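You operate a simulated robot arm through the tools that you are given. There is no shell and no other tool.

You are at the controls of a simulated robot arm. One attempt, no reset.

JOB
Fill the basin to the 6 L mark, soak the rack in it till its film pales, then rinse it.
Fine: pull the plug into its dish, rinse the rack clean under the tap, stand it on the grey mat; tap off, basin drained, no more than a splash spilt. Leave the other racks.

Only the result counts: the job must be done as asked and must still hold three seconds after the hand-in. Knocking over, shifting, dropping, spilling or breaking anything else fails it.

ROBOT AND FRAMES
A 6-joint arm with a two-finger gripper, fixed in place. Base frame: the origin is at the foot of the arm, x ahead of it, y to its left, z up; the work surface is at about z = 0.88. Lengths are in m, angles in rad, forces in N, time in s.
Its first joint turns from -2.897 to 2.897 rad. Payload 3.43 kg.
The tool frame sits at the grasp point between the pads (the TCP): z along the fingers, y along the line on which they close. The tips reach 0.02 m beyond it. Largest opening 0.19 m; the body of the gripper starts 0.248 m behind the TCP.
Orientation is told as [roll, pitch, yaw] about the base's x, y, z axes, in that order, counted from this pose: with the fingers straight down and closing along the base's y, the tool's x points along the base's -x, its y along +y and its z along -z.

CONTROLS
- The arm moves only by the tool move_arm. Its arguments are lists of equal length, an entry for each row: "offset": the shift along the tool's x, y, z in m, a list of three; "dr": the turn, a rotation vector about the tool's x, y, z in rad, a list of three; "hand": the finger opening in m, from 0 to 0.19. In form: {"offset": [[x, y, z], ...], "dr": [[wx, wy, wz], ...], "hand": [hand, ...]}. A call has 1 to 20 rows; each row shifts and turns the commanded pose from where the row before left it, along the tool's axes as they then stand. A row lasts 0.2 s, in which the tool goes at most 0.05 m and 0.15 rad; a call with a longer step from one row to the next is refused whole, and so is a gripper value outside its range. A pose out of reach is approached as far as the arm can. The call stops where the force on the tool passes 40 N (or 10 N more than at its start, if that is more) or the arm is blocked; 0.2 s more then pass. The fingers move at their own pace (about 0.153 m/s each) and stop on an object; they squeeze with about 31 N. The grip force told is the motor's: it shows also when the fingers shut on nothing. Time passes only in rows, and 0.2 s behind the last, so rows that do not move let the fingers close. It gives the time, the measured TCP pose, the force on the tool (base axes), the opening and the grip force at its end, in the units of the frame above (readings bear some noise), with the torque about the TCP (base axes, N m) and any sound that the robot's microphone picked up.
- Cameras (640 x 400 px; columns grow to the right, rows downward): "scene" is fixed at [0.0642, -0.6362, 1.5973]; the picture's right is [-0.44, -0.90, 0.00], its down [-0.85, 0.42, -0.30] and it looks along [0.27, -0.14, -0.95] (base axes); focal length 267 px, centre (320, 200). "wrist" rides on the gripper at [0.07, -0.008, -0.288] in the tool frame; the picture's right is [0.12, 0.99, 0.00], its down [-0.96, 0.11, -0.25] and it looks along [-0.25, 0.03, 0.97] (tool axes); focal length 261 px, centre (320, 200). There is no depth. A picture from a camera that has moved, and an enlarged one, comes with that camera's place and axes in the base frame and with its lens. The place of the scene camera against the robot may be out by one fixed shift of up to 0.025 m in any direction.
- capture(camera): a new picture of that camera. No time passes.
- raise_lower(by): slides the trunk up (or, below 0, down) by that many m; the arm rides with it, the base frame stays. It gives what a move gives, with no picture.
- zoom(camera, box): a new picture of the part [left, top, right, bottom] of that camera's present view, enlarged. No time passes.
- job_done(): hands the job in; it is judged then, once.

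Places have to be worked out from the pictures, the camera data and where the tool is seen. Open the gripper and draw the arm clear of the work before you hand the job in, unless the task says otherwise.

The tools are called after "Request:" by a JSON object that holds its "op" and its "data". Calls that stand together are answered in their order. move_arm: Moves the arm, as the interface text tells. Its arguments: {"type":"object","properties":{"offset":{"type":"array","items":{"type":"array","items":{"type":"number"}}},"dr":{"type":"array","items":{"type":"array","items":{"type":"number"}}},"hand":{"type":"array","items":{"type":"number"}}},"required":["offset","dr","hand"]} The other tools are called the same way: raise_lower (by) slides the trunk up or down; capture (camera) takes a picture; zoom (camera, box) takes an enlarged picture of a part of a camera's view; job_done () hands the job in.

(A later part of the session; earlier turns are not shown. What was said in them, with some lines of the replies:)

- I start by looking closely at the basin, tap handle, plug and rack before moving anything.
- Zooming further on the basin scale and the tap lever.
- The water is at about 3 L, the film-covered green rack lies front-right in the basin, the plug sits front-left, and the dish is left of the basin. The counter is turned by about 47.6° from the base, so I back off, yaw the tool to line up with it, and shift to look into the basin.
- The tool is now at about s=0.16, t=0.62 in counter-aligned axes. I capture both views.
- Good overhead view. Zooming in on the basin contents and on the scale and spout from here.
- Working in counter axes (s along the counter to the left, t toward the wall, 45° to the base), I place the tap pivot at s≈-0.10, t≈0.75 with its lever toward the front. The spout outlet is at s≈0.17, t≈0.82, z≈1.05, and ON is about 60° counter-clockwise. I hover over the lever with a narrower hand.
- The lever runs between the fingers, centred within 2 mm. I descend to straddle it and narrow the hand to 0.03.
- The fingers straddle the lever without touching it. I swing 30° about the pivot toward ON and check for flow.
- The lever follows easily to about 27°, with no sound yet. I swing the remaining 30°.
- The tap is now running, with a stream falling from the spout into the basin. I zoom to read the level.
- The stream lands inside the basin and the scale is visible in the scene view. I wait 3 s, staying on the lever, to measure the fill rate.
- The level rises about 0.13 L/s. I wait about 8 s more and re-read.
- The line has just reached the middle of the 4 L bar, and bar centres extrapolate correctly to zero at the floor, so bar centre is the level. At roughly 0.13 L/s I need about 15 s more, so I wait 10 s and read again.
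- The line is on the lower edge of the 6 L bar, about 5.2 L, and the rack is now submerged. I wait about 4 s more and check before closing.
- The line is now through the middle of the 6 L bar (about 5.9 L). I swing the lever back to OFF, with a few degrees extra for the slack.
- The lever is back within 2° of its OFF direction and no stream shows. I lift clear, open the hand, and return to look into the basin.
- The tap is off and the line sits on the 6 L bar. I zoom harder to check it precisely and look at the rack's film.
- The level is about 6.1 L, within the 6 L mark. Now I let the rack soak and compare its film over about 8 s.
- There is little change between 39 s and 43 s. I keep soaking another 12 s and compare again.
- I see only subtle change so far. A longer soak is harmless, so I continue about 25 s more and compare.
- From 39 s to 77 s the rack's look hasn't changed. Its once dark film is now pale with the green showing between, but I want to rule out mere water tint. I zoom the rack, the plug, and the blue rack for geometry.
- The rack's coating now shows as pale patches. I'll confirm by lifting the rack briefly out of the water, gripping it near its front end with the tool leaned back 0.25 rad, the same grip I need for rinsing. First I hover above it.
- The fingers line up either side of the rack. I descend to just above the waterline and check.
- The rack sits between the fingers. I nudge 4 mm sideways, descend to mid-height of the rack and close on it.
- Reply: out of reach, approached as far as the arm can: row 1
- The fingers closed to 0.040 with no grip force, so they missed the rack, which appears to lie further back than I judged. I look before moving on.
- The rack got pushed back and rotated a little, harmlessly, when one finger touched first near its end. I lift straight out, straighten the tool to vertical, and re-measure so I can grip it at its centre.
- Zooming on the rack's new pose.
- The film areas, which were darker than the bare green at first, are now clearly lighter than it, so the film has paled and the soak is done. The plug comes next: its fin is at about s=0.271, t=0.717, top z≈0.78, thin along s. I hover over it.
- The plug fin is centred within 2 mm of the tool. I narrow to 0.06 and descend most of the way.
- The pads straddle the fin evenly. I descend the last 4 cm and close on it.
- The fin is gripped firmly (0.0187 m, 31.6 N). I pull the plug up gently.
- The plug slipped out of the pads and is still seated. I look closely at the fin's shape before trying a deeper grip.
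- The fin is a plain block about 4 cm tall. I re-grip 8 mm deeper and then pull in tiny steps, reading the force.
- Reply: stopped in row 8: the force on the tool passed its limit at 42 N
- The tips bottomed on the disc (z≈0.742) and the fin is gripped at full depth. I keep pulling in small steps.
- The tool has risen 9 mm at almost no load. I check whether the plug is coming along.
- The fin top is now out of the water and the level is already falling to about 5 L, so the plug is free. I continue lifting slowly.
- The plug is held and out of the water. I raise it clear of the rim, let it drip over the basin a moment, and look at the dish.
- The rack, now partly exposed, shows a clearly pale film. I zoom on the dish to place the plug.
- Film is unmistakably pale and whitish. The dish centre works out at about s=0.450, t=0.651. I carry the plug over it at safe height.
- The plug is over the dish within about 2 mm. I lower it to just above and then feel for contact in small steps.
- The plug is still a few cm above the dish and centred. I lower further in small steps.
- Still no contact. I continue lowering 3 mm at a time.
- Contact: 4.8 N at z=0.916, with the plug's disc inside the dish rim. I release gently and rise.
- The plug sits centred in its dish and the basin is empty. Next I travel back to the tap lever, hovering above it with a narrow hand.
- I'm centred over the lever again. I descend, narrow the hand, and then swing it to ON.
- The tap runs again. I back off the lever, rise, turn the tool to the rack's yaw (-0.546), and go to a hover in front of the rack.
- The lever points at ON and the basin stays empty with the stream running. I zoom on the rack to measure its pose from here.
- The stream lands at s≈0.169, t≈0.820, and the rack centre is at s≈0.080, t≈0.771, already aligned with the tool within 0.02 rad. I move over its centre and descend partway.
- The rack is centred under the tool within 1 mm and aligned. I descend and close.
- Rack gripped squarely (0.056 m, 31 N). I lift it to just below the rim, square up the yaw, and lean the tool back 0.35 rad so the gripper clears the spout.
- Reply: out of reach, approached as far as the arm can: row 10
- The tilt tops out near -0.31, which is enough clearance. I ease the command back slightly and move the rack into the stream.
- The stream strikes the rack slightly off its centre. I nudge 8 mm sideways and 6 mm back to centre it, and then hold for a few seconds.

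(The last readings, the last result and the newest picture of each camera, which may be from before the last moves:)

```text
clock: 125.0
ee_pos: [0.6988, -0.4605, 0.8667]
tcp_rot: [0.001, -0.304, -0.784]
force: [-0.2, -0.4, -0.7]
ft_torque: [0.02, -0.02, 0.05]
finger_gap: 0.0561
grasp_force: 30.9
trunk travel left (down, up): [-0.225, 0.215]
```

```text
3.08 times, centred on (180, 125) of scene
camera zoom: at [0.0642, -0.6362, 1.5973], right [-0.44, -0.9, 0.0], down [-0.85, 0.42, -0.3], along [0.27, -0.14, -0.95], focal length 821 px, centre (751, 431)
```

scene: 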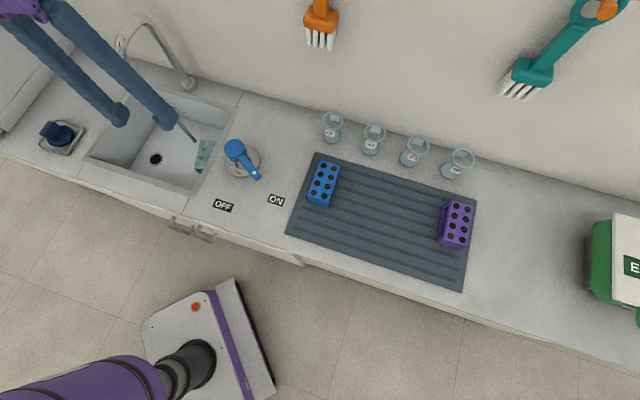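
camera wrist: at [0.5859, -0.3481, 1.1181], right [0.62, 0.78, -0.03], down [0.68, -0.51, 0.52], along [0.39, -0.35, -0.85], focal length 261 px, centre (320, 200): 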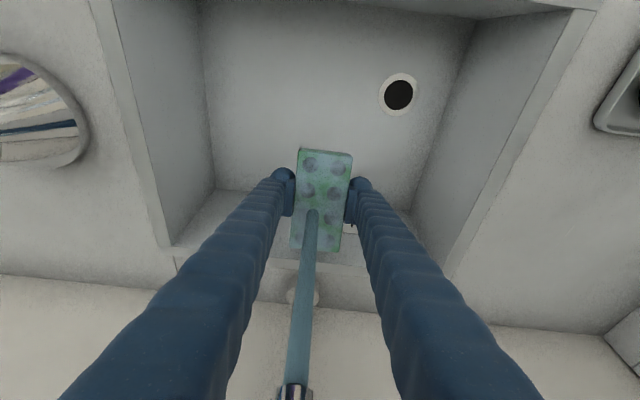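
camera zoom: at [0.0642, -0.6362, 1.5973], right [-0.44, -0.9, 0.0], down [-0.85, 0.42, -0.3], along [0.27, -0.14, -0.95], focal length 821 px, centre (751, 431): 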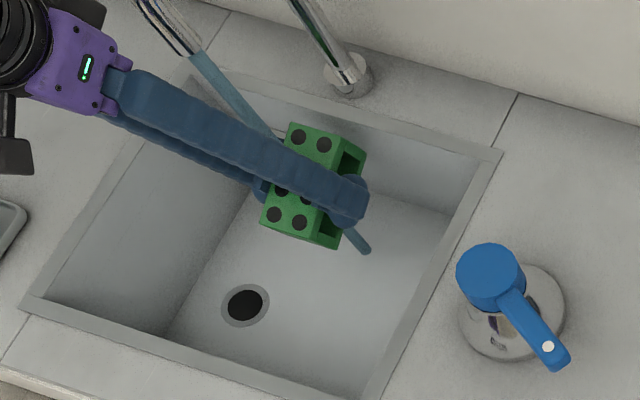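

The film is gone and the rack is bright green with clean black holes. I hold it 2 s more for margin, draw it out of the stream toward the front, and let it drip over the basin.

Request:
{"op": "move_arm", "data": {"offset": [[0, 0, 0], [0, 0, 0], [0, 0, 0], [0, 0, 0], [0, 0, 0], [0, 0, 0], [0, 0, 0], [0, 0, 0], [0, 0, 0], [0, 0, 0], [0.0287, 0, -0.0089], [0.0287, 0, -0.0089], [0.0287, 0, -0.0089], [0, 0, 0], [0, 0, 0], [0, 0, 0], [0, 0, 0], [0, 0, 0], [0, 0, 0]], "dr": [[0, 0, 0], [0, 0, 0], [0, 0, 0], [0, 0, 0], [0, 0, 0], [0, 0, 0], [0, 0, 0], [0, 0, 0], [0, 0, 0], [0, 0, 0], [0, 0, 0], [0, 0, 0], [0, 0, 0], [0, 0.1, 0], [0, 0.1, 0], [0, 0.1, 0], [0, 0, 0], [0, 0, 0], [0, 0, 0]], "hand": [0.04, 0.04, 0.04, 0.04, 0.04, 0.04, 0.04, 0.04, 0.04, 0.04, 0.04, 0.04, 0.04, 0.04, 0.04, 0.04, 0.04, 0.04, 0.04]}}

Request:
{"op": "capture", "data": {"camera": "wrist"}}

Request:
{"op": "capture", "data": {"camera": "scene"}}

```text
clock: 129.0
ee_pos: [0.6313, -0.4047, 0.8652]
tcp_rot: [0.002, -0.004, -0.784]
force: [0.6, 0.2, -1.9]
ft_torque: [0.03, 0.01, 0.01]
finger_gap: 0.056
grasp_force: 30.9
out of reach, approached as far as the arm can: row 14
trunk travel left (down, up): [-0.225, 0.215]
```

```text
taken
camera wrist: at [0.5746, -0.3595, 1.1507], right [0.62, 0.79, 0.0], down [0.76, -0.6, 0.25], along [0.2, -0.15, -0.97], focal length 261 px, centre (320, 200)
```

wrist: 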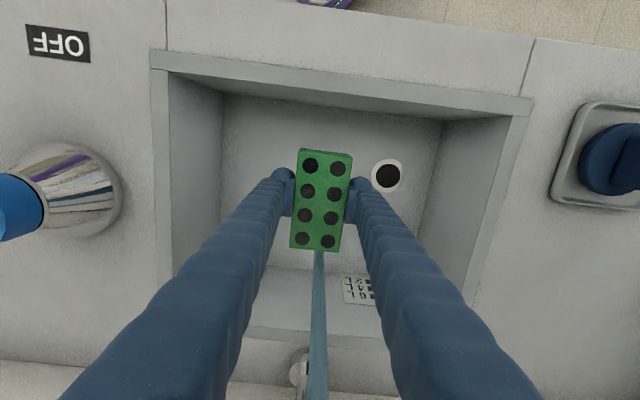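

```text
taken
```

scene: 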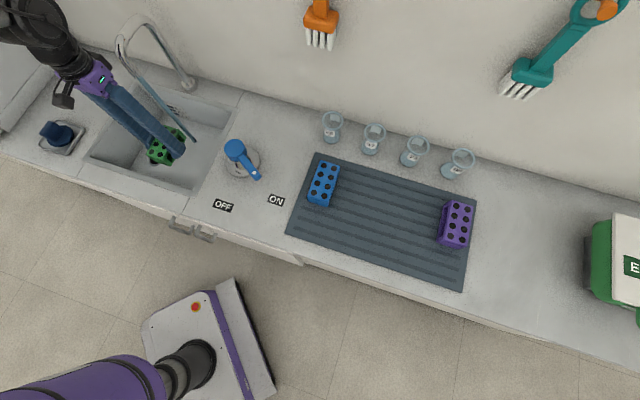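

The rack is clean and upright in the grip. I let it drip a little longer over the basin, shift slightly to the front, and lift clear.

Request:
{"op": "move_arm", "data": {"offset": [[0, 0, 0], [0, 0, 0], [0, 0, 0], [0, 0, 0], [0, 0, 0], [0, 0, 0], [0, 0, 0], [0, 0, 0], [0, 0, 0], [0, 0, 0], [0.03, 0, 0], [0, 0, -0.03], [0, 0, -0.0375], [0, 0, -0.0375], [0, 0, -0.0375], [0, 0, -0.0375], [0, 0, -0.0375], [0, 0, -0.0375], [0, 0, 0]], "dr": [[0, 0, 0], [0, 0, 0], [0, 0, 0], [0, 0, 0], [0, 0, 0], [0, 0, 0], [0, 0, 0], [0, 0, 0], [0, 0, 0], [0, 0, 0], [0, 0, 0], [0, 0, 0], [0, 0, 0], [0, 0, 0], [0, 0, 0], [0, 0, 0], [0, 0, 0], [0, 0, 0], [0, 0, 0]], "hand": [0.04, 0.04, 0.04, 0.04, 0.04, 0.04, 0.04, 0.04, 0.04, 0.04, 0.04, 0.04, 0.04, 0.04, 0.04, 0.04, 0.04, 0.04, 0.04]}}

Request:
{"op": "zoom", "data": {"camera": "scene", "box": [60, 10, 280, 210]}}

```text
clock: 133.0
ee_pos: [0.6067, -0.3814, 1.1199]
tcp_rot: [0.001, -0.003, -0.784]
force: [-0.5, -1.0, -1.4]
ft_torque: [-0.02, 0.02, -0.01]
finger_gap: 0.056
grasp_force: 30.7
trunk travel left (down, up): [-0.225, 0.215]
```

```text
2.00 times, centred on (170, 110) of scene
camera zoom: at [0.0642, -0.6362, 1.5973], right [-0.44, -0.9, 0.0], down [-0.85, 0.42, -0.3], along [0.27, -0.14, -0.95], focal length 534 px, centre (620, 380)
```

zoom: 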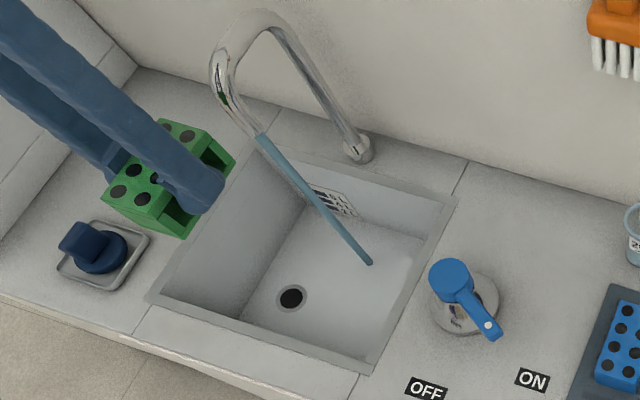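

Held high and dry-ish. I carry it along the counter at this height to a hover over the middle of the mat.

Request:
{"op": "move_arm", "data": {"offset": [[0, -0.02, 0], [-0.0015, -0.04, 0], [-0.0015, -0.044, 0], [-0.0015, -0.044, 0], [-0.0015, -0.044, 0], [-0.0015, -0.044, 0], [-0.0015, -0.044, 0], [-0.0015, -0.044, 0], [-0.0015, -0.044, 0], [-0.0015, -0.044, 0], [-0.0015, -0.044, 0], [-0.0015, -0.044, 0], [-0.0015, -0.044, 0], [-0.0015, -0.044, 0], [-0.0015, -0.044, 0], [0, -0.04, 0], [0, -0.02, 0], [0, 0, 0]], "dr": [[0, 0, 0], [0, 0, 0], [0, 0, 0], [0, 0, 0], [0, 0, 0], [0, 0, 0], [0, 0, 0], [0, 0, 0], [0, 0, 0], [0, 0, 0], [0, 0, 0], [0, 0, 0], [0, 0, 0], [0, 0, 0], [0, 0, 0], [0, 0, 0], [0, 0, 0], [0, 0, 0]], "hand": [0.04, 0.04, 0.04, 0.04, 0.04, 0.04, 0.04, 0.04, 0.04, 0.04, 0.04, 0.04, 0.04, 0.04, 0.04, 0.04, 0.04, 0.04]}}

Request:
{"op": "capture", "data": {"camera": "wrist"}}

Request:
{"op": "capture", "data": {"camera": "scene"}}

```text
clock: 136.8
ee_pos: [0.1337, -0.8873, 1.1191]
tcp_rot: [0.001, -0.004, -0.784]
force: [-0.4, -0.2, -0.2]
ft_torque: [0.05, 0.0, -0.02]
finger_gap: 0.056
grasp_force: 31.0
trunk travel left (down, up): [-0.225, 0.215]
```

```text
taken
camera wrist: at [0.0779, -0.8436, 1.405], right [0.62, 0.79, 0.0], down [0.76, -0.6, 0.25], along [0.2, -0.15, -0.97], focal length 261 px, centre (320, 200)
```

wrist: 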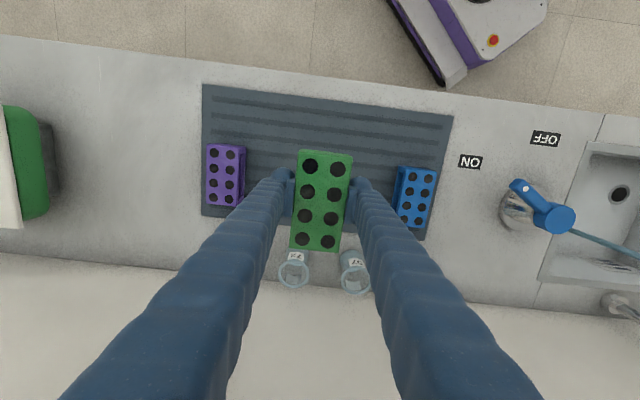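

```text
taken
```

scene: 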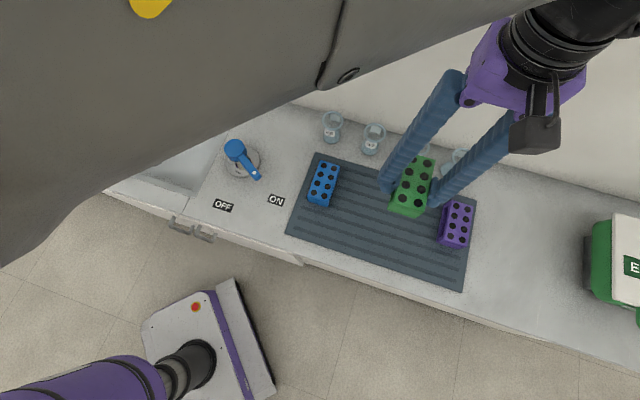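

The tool is right over the mat's centre (s≈-0.533, t≈0.722), well between the purple and blue racks. I descend to just above the mat.

Request:
{"op": "move_arm", "data": {"offset": [[0, 0, 0.04], [0, 0, 0.045], [0, 0, 0.045], [0, 0, 0.035], [0, 0, 0]], "dr": [[0, 0, 0], [0, 0, 0], [0, 0, 0], [0, 0, 0], [0, 0, 0]], "hand": [0.04, 0.04, 0.04, 0.04, 0.04]}}

Request:
{"op": "move_arm", "data": {"offset": [[0, 0, 0.008], [0, 0, 0.006], [0, 0, 0]], "dr": [[0, 0, 0], [0, 0, 0], [0, 0, 0]], "hand": [0.04, 0.04, 0.04]}}

Request:
{"op": "zoom", "data": {"camera": "scene", "box": [300, 100, 500, 290]}}

Request:
{"op": "capture", "data": {"camera": "wrist"}}

```text
clock: 138.0
ee_pos: [0.1328, -0.8875, 0.9544]
tcp_rot: [0.002, -0.003, -0.783]
force: [-0.9, 0.4, -1.2]
ft_torque: [0.06, -0.01, -0.02]
finger_gap: 0.0563
grasp_force: 30.3
trunk travel left (down, up): [-0.225, 0.215]
```

```text
clock: 138.8
ee_pos: [0.1344, -0.8869, 0.9403]
tcp_rot: [0.003, -0.003, -0.783]
force: [-0.2, -0.6, -0.6]
ft_torque: [0.01, 0.02, 0.0]
finger_gap: 0.056
grasp_force: 31.5
trunk travel left (down, up): [-0.225, 0.215]
```

```text
2.11 times, centred on (400, 195) of scene
camera zoom: at [0.0642, -0.6362, 1.5973], right [-0.44, -0.9, 0.0], down [-0.85, 0.42, -0.3], along [0.27, -0.14, -0.95], focal length 562 px, centre (152, 210)
```

zoom: 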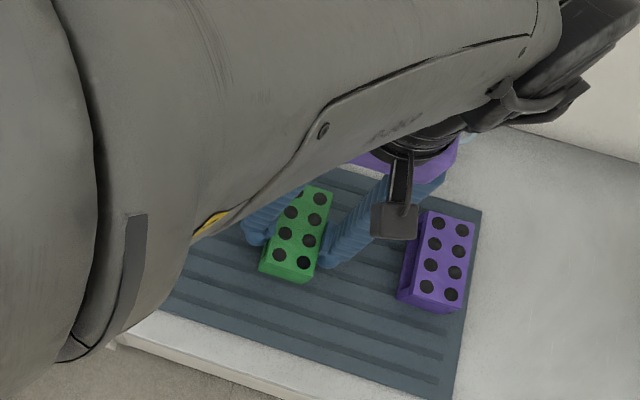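

```text
taken
camera wrist: at [0.0778, -0.8426, 1.2259], right [0.62, 0.79, 0.0], down [0.76, -0.6, 0.25], along [0.2, -0.15, -0.97], focal length 261 px, centre (320, 200)
```

wrist: 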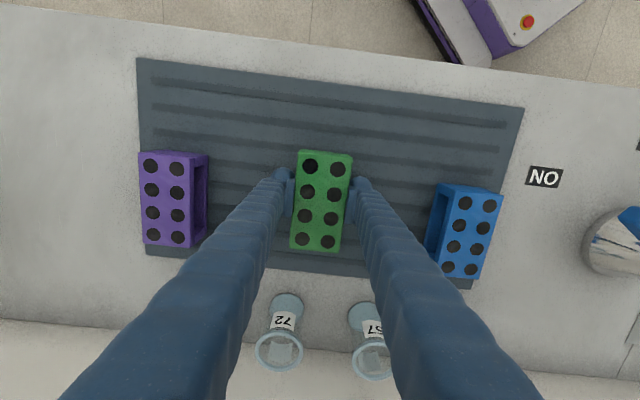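

There is no contact yet at z=0.940. I lower in small steps while watching the force.

Request:
{"op": "move_arm", "data": {"offset": [[0, 0, 0.005], [0, 0, 0.004], [0, 0, 0]], "dr": [[0, 0, 0], [0, 0, 0], [0, 0, 0]], "hand": [0.04, 0.04, 0.04]}}

Request:
{"op": "move_arm", "data": {"offset": [[0, 0, 0.003], [0, 0, 0]], "dr": [[0, 0, 0], [0, 0, 0]], "hand": [0.04, 0.04]}}

Request:
{"op": "move_arm", "data": {"offset": [[0, 0, 0.003], [0, 0, 0]], "dr": [[0, 0, 0], [0, 0, 0]], "hand": [0.04, 0.04]}}

```text
clock: 139.6
ee_pos: [0.1342, -0.8892, 0.9294]
tcp_rot: [0.002, -0.003, -0.784]
force: [-0.2, -0.7, -0.4]
ft_torque: [0.0, -0.02, 0.04]
finger_gap: 0.0559
grasp_force: 31.0
trunk travel left (down, up): [-0.225, 0.215]
```

```text
clock: 140.2
ee_pos: [0.1335, -0.8891, 0.9274]
tcp_rot: [0.003, -0.005, -0.785]
force: [0.2, 0.2, -1.8]
ft_torque: [0.01, -0.01, 0.01]
finger_gap: 0.0557
grasp_force: 30.3
trunk travel left (down, up): [-0.225, 0.215]
```

```text
clock: 140.8
ee_pos: [0.1347, -0.8876, 0.9239]
tcp_rot: [0.003, -0.005, -0.784]
force: [0.9, 0.1, -0.9]
ft_torque: [-0.01, 0.0, -0.02]
finger_gap: 0.0559
grasp_force: 31.1
trunk travel left (down, up): [-0.225, 0.215]
```

Still free at 0.924. I continue with 2 mm steps.

Request:
{"op": "move_arm", "data": {"offset": [[0, 0, 0.002], [0, 0, 0]], "dr": [[0, 0, 0], [0, 0, 0]], "hand": [0.04, 0.04]}}

Request:
{"op": "move_arm", "data": {"offset": [[0, 0, 0.002], [0, 0, 0]], "dr": [[0, 0, 0], [0, 0, 0]], "hand": [0.04, 0.04]}}

Request:
{"op": "move_arm", "data": {"offset": [[0, 0, 0.002], [0, 0, 0]], "dr": [[0, 0, 0], [0, 0, 0]], "hand": [0.04, 0.04]}}

```text
clock: 141.4
ee_pos: [0.1348, -0.8892, 0.9227]
tcp_rot: [0.003, -0.004, -0.785]
force: [0.0, 0.0, -1.0]
ft_torque: [0.01, 0.0, -0.01]
finger_gap: 0.0562
grasp_force: 30.5
trunk travel left (down, up): [-0.225, 0.215]
```

```text
clock: 142.0
ee_pos: [0.1336, -0.8874, 0.9217]
tcp_rot: [0.002, -0.004, -0.785]
force: [0.2, 0.6, 3.6]
ft_torque: [0.24, 0.03, -0.04]
finger_gap: 0.056
grasp_force: 31.3
trunk travel left (down, up): [-0.225, 0.215]
```

```text
clock: 142.6
ee_pos: [0.1345, -0.888, 0.9217]
tcp_rot: [0.001, -0.007, -0.784]
force: [-1.1, -0.9, 19.5]
ft_torque: [0.58, 0.32, 0.02]
finger_gap: 0.0558
grasp_force: 30.7
trunk travel left (down, up): [-0.225, 0.215]
```

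Firm contact on the mat. I relieve 2 mm, open the fingers evenly and rise straight up.

Request:
{"op": "move_arm", "data": {"offset": [[0, 0, -0.002], [0, 0, 0], [0, 0, 0], [0, 0, 0], [0, 0, -0.01], [0, 0, -0.03], [0, 0, -0.04], [0, 0, -0.045], [0, 0, -0.045]], "dr": [[0, 0, 0], [0, 0, 0], [0, 0, 0], [0, 0, 0], [0, 0, 0], [0, 0, 0], [0, 0, 0], [0, 0, 0], [0, 0, 0]], "hand": [0.05, 0.065, 0.08, 0.085, 0.085, 0.085, 0.085, 0.085, 0.085]}}

Request:
{"op": "capture", "data": {"camera": "wrist"}}

Request:
{"op": "capture", "data": {"camera": "scene"}}

```text
clock: 144.6
ee_pos: [0.1352, -0.888, 1.0929]
tcp_rot: [0.0, -0.003, -0.783]
force: [0.0, 0.1, -0.7]
ft_torque: [0.02, -0.01, 0.0]
finger_gap: 0.085
grasp_force: 0.0
trunk travel left (down, up): [-0.225, 0.215]
```

```text
taken
camera wrist: at [0.079, -0.8441, 1.3788], right [0.62, 0.79, 0.0], down [0.76, -0.6, 0.25], along [0.2, -0.15, -0.97], focal length 261 px, centre (320, 200)
```

wrist: 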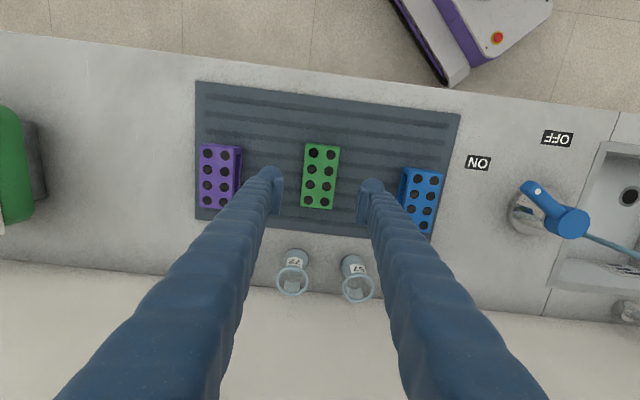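

```text
taken
```

scene: 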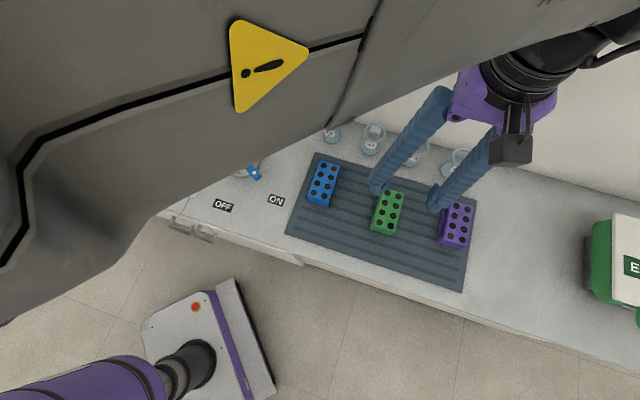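

The clean green rack stands upright on the mat and the other racks are untouched. Now I go back to the lever at its ON angle, turning the tool to yaw +0.26 to straddle it.

Request:
{"op": "move_arm", "data": {"offset": [[0, 0.03, -0.01], [0, 0.0425, 0], [0, 0.0425, 0], [0, 0.0425, 0], [0, 0.0425, 0], [0, 0.0425, 0], [0, 0.0425, 0], [0.004, 0.0425, 0], [0.004, 0.045, 0], [0, 0, 0], [0, 0, 0], [0, 0, 0], [0, 0, 0], [0, 0, 0], [0, 0, 0], [0, 0, 0], [0, 0, 0]], "dr": [[0, 0, 0], [0, 0, 0], [0, 0, 0], [0, 0, 0], [0, 0, 0], [0, 0, 0], [0, 0, 0], [0, 0, 0], [0, 0, 0], [0, 0, -0.1493], [0, 0, -0.1493], [0, 0, -0.1493], [0, 0, -0.1493], [0, 0, -0.1493], [0, 0, -0.1493], [0, 0, -0.1493], [0, 0, 0]], "hand": [0.085, 0.085, 0.085, 0.085, 0.08, 0.075, 0.07, 0.07, 0.07, 0.07, 0.07, 0.07, 0.07, 0.07, 0.07, 0.07, 0.07]}}

Request:
{"op": "capture", "data": {"camera": "wrist"}}

Request:
{"op": "capture", "data": {"camera": "scene"}}

```text
clock: 148.2
ee_pos: [0.3928, -0.6184, 1.1012]
tcp_rot: [-0.004, -0.005, 0.261]
force: [0.1, 0.9, -0.2]
ft_torque: [0.03, 0.0, -0.01]
finger_gap: 0.0698
grasp_force: 0.0
trunk travel left (down, up): [-0.225, 0.215]
```

```text
taken
camera wrist: at [0.326, -0.6438, 1.3873], right [-0.37, 0.93, 0.0], down [0.9, 0.36, 0.25], along [0.23, 0.09, -0.97], focal length 261 px, centre (320, 200)
```

wrist: 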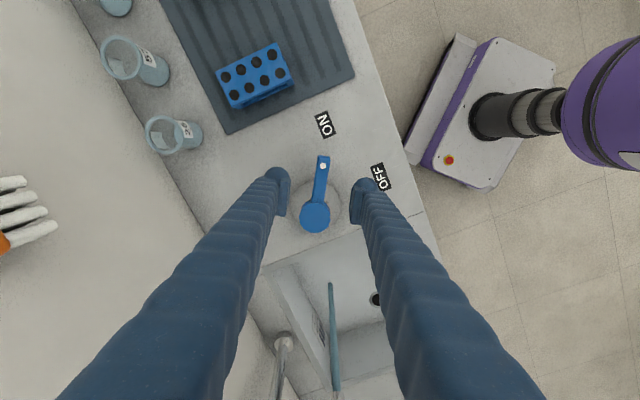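

```text
taken
```

scene: 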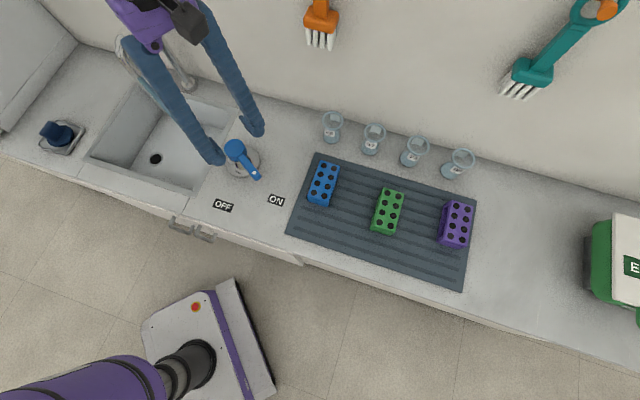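

The lever runs between the fingers again. I descend, narrow, and swing it back to OFF plus the slack.

Request:
{"op": "move_arm", "data": {"offset": [[0, 0, 0.0375], [0, 0, 0.0375], [0, 0, 0.0375], [0, 0, 0.037], [0, 0, 0], [0, 0, 0]], "dr": [[0, 0, 0], [0, 0, 0], [0, 0, 0], [0, 0, 0], [0, 0, 0], [0, 0, 0]], "hand": [0.07, 0.07, 0.07, 0.07, 0.03, 0.03]}}

Request:
{"op": "move_arm", "data": {"offset": [[-0.0006, 0.0089, 0], [-0.0006, 0.0089, 0], [-0.0006, 0.0089, 0], [-0.0006, 0.0089, 0], [-0.0006, 0.0089, 0], [-0.0006, 0.0089, 0], [-0.0006, 0.0089, 0], [-0.0006, 0.0089, 0], [0, 0.003, 0]], "dr": [[0, 0, 0.1309], [0, 0, 0.1309], [0, 0, 0.1309], [0, 0, 0.1309], [0, 0, 0.1309], [0, 0, 0.1309], [0, 0, 0.1309], [0, 0, 0.1309], [0, 0, 0.04]], "hand": [0.03, 0.03, 0.03, 0.03, 0.03, 0.03, 0.03, 0.03, 0.03]}}

Request:
{"op": "capture", "data": {"camera": "wrist"}}

Request:
{"op": "capture", "data": {"camera": "scene"}}

```text
clock: 149.6
ee_pos: [0.3913, -0.6173, 0.951]
tcp_rot: [-0.003, -0.003, 0.261]
force: [0.7, 0.9, -0.4]
ft_torque: [-0.04, -0.02, 0.0]
finger_gap: 0.03
grasp_force: 0.0
trunk travel left (down, up): [-0.225, 0.215]
```

```text
clock: 151.6
ee_pos: [0.4126, -0.5503, 0.9522]
tcp_rot: [0.001, -0.002, -0.829]
force: [-0.9, 0.1, -0.4]
ft_torque: [0.01, 0.02, 0.02]
finger_gap: 0.0303
grasp_force: 0.2
trunk travel left (down, up): [-0.225, 0.215]
```

```text
taken
camera wrist: at [0.3589, -0.5033, 1.2382], right [0.65, 0.76, 0.0], down [0.73, -0.63, 0.25], along [0.19, -0.16, -0.97], focal length 261 px, centre (320, 200)
```

wrist: 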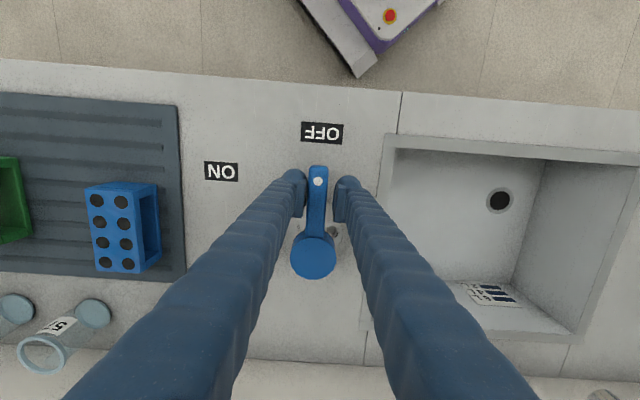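

```text
taken
```

scene: 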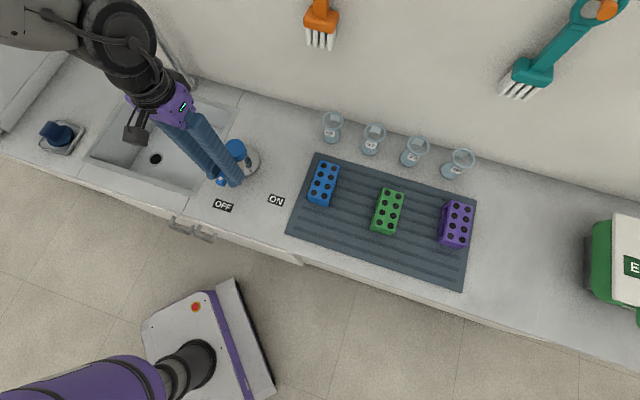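

The lever points at OFF and no stream shows. I ease off it, rise straight up, open the hand, and draw the arm back toward the front, clear of the work.

Request:
{"op": "move_arm", "data": {"offset": [[0, -0.002, 0], [0, 0, -0.035], [0, 0, -0.04], [0, 0, -0.045], [0, 0, -0.045], [0, 0, -0.045], [0.04, 0, 0], [0.04, 0, 0], [0.04, 0, 0], [0, 0, 0]], "dr": [[0, 0, 0], [0, 0, -0.042], [0, 0, 0], [0, 0, 0], [0, 0, 0], [0, 0, 0], [0, 0, 0], [0, 0, 0], [0, 0, 0], [0, 0, 0]], "hand": [0.034, 0.04, 0.05, 0.07, 0.1, 0.14, 0.17, 0.19, 0.19, 0.19]}}

Request:
{"op": "capture", "data": {"camera": "scene"}}

Request:
{"op": "zoom", "data": {"camera": "scene", "box": [30, 10, 290, 220]}}

Request:
{"op": "zoom", "data": {"camera": "scene", "box": [270, 90, 500, 300]}}

Request:
{"op": "capture", "data": {"camera": "wrist"}}

```text
clock: 153.8
ee_pos: [0.326, -0.4651, 1.1604]
tcp_rot: [-0.001, -0.002, -0.783]
force: [0.2, 0.3, -0.5]
ft_torque: [-0.03, -0.04, 0.02]
finger_gap: 0.1898
grasp_force: 0.0
trunk travel left (down, up): [-0.225, 0.215]
```

```text
taken
```

scene: 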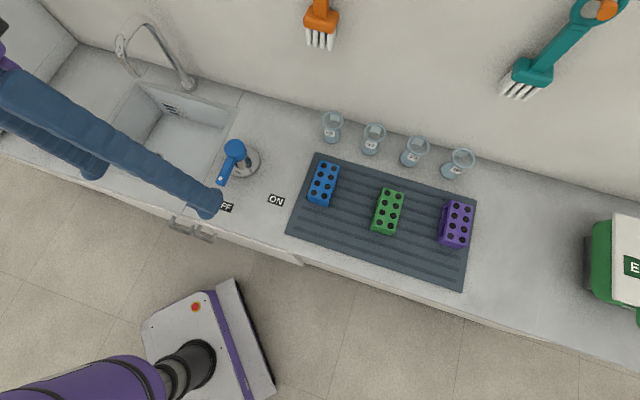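

```text
1.90 times, centred on (160, 115) of scene
camera zoom: at [0.0642, -0.6362, 1.5973], right [-0.44, -0.9, 0.0], down [-0.85, 0.42, -0.3], along [0.27, -0.14, -0.95], focal length 508 px, centre (625, 362)
```

zoom: 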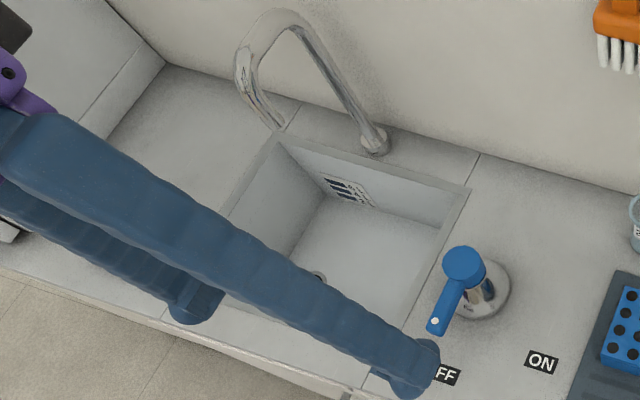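

```text
1.90 times, centred on (385, 195) of scene
camera zoom: at [0.0642, -0.6362, 1.5973], right [-0.44, -0.9, 0.0], down [-0.85, 0.42, -0.3], along [0.27, -0.14, -0.95], focal length 508 px, centre (196, 210)
```

zoom: 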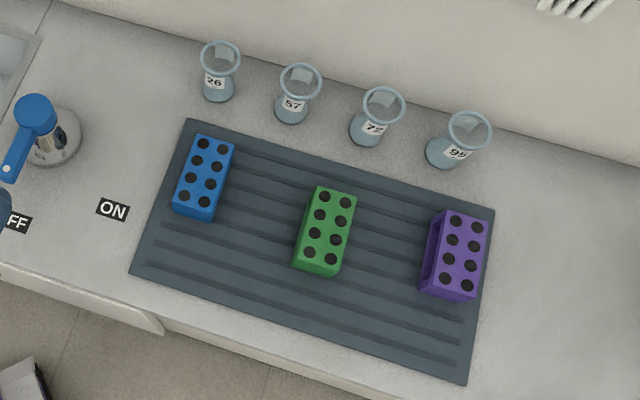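

```text
taken
camera wrist: at [0.2699, -0.4213, 1.4473], right [0.62, 0.79, 0.0], down [0.76, -0.6, 0.25], along [0.2, -0.15, -0.97], focal length 261 px, centre (320, 200)
```

wrist: 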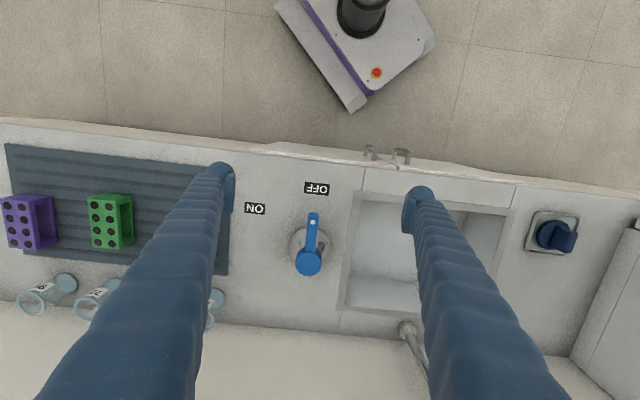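

The tap is off, the basin is empty, the plug is in its dish, and the clean rack is on the mat. I take a last close look at the rack, lever and dish before handing in.

Request:
{"op": "zoom", "data": {"camera": "scene", "box": [360, 175, 420, 245]}}

Request:
{"op": "zoom", "data": {"camera": "wrist", "box": [260, 180, 460, 330]}}

Request:
{"op": "zoom", "data": {"camera": "wrist", "box": [500, 190, 610, 270]}}

Request:
{"op": "move_arm", "data": {"offset": [[0, 0, 0], [0, 0, 0], [0, 0, 0], [0, 0, 0], [0, 0, 0], [0, 0, 0], [0, 0, 0], [0, 0, 0], [0, 0, 0], [0, 0, 0]], "dr": [[0, 0, 0], [0, 0, 0], [0, 0, 0], [0, 0, 0], [0, 0, 0], [0, 0, 0], [0, 0, 0], [0, 0, 0], [0, 0, 0], [0, 0, 0]], "hand": [0.19, 0.19, 0.19, 0.19, 0.19, 0.19, 0.19, 0.19, 0.19, 0.19]}}

Request:
{"op": "zoom", "data": {"camera": "scene", "box": [90, 20, 270, 200]}}

```text
5.71 times, centred on (390, 210) of scene
camera zoom: at [0.0642, -0.6362, 1.5973], right [-0.44, -0.9, 0.0], down [-0.85, 0.42, -0.3], along [0.27, -0.14, -0.95], focal length 1525 px, centre (-80, 143)
```

zoom: 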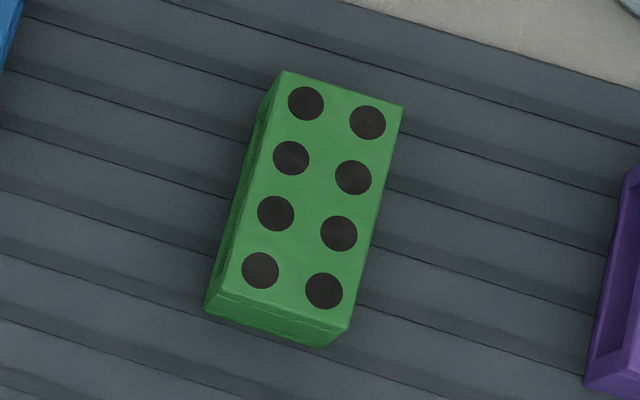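

```text
2.67 times, centred on (360, 255) of wrist
camera zoom: at [0.2699, -0.4213, 1.4473], right [0.62, 0.79, 0.0], down [0.76, -0.6, 0.25], along [0.2, -0.15, -0.97], focal length 695 px, centre (213, 53)
```

zoom: 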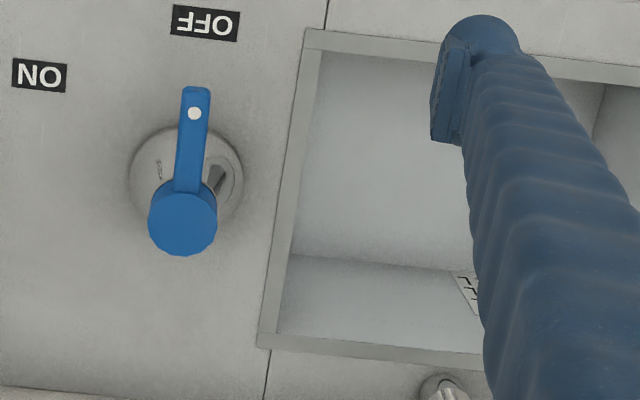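

```text
5.00 times, centred on (555, 230) of wrist
camera zoom: at [0.2699, -0.4213, 1.4473], right [0.62, 0.79, 0.0], down [0.76, -0.6, 0.25], along [0.2, -0.15, -0.97], focal length 1303 px, centre (-855, 50)
```

zoom: 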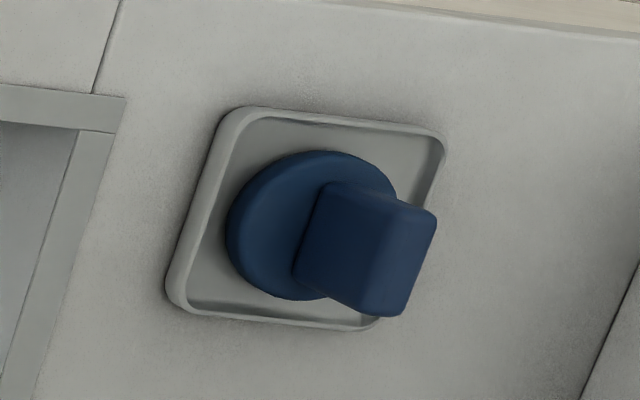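

```text
clock: 156.0
ee_pos: [0.3255, -0.4657, 1.1621]
tcp_rot: [0.002, -0.004, -0.785]
force: [0.2, 0.1, -0.8]
ft_torque: [-0.01, -0.03, 0.02]
finger_gap: 0.1899
grasp_force: 0.1
trunk travel left (down, up): [-0.225, 0.215]
```

```text
2.22 times, centred on (180, 110) of scene
camera zoom: at [0.0642, -0.6362, 1.5973], right [-0.44, -0.9, 0.0], down [-0.85, 0.42, -0.3], along [0.27, -0.14, -0.95], focal length 593 px, centre (631, 400)
```

zoom: 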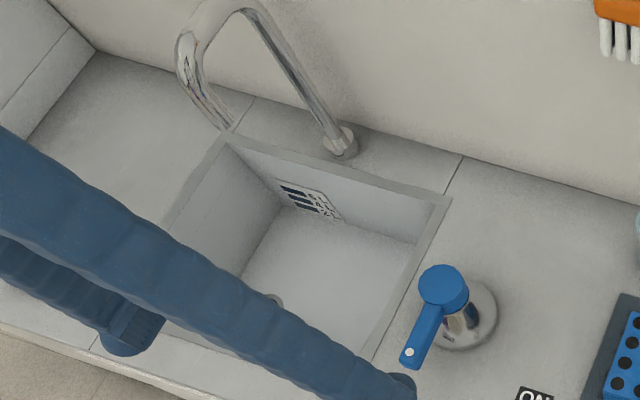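

Everything checks out: the rack is clean and upright on the mat, the tap is off, the basin is drained, the plug is in its dish, and the counter looks dry. The hand is open and the arm is clear, so I hand in the job.

Request:
{"op": "job_done", "data": {}}

```text
The job is handed in.
```

The job is done and handed in. The tool gave no verdict, only confirmation that it was received.

- **Fill:** I filled the basin to about 6.1 L by the scale, then closed the tap. The level sat within the 6 L bar.
- **Soak:** The rack soaked until its film went from darker than the bare green to clearly paler. I left it about a minute.
- **Plug:** It now sits centred in its dish, and the basin is drained. My first pull slipped off the plug's handle, and a deeper grip brought it out.
- **Rinse:** About 6 s under the tap cleared the film completely.
- **Rack:** It stands upright at the centre of the grey mat. The blue and purple racks were not touched.
- **Finish:** The tap is off, the hand is open and the arm is clear. I saw no water on the counter.

My first try at gripping the rack during the soak missed. It pushed the rack a few centimetres and turned it a little on the basin floor, with no other effect.
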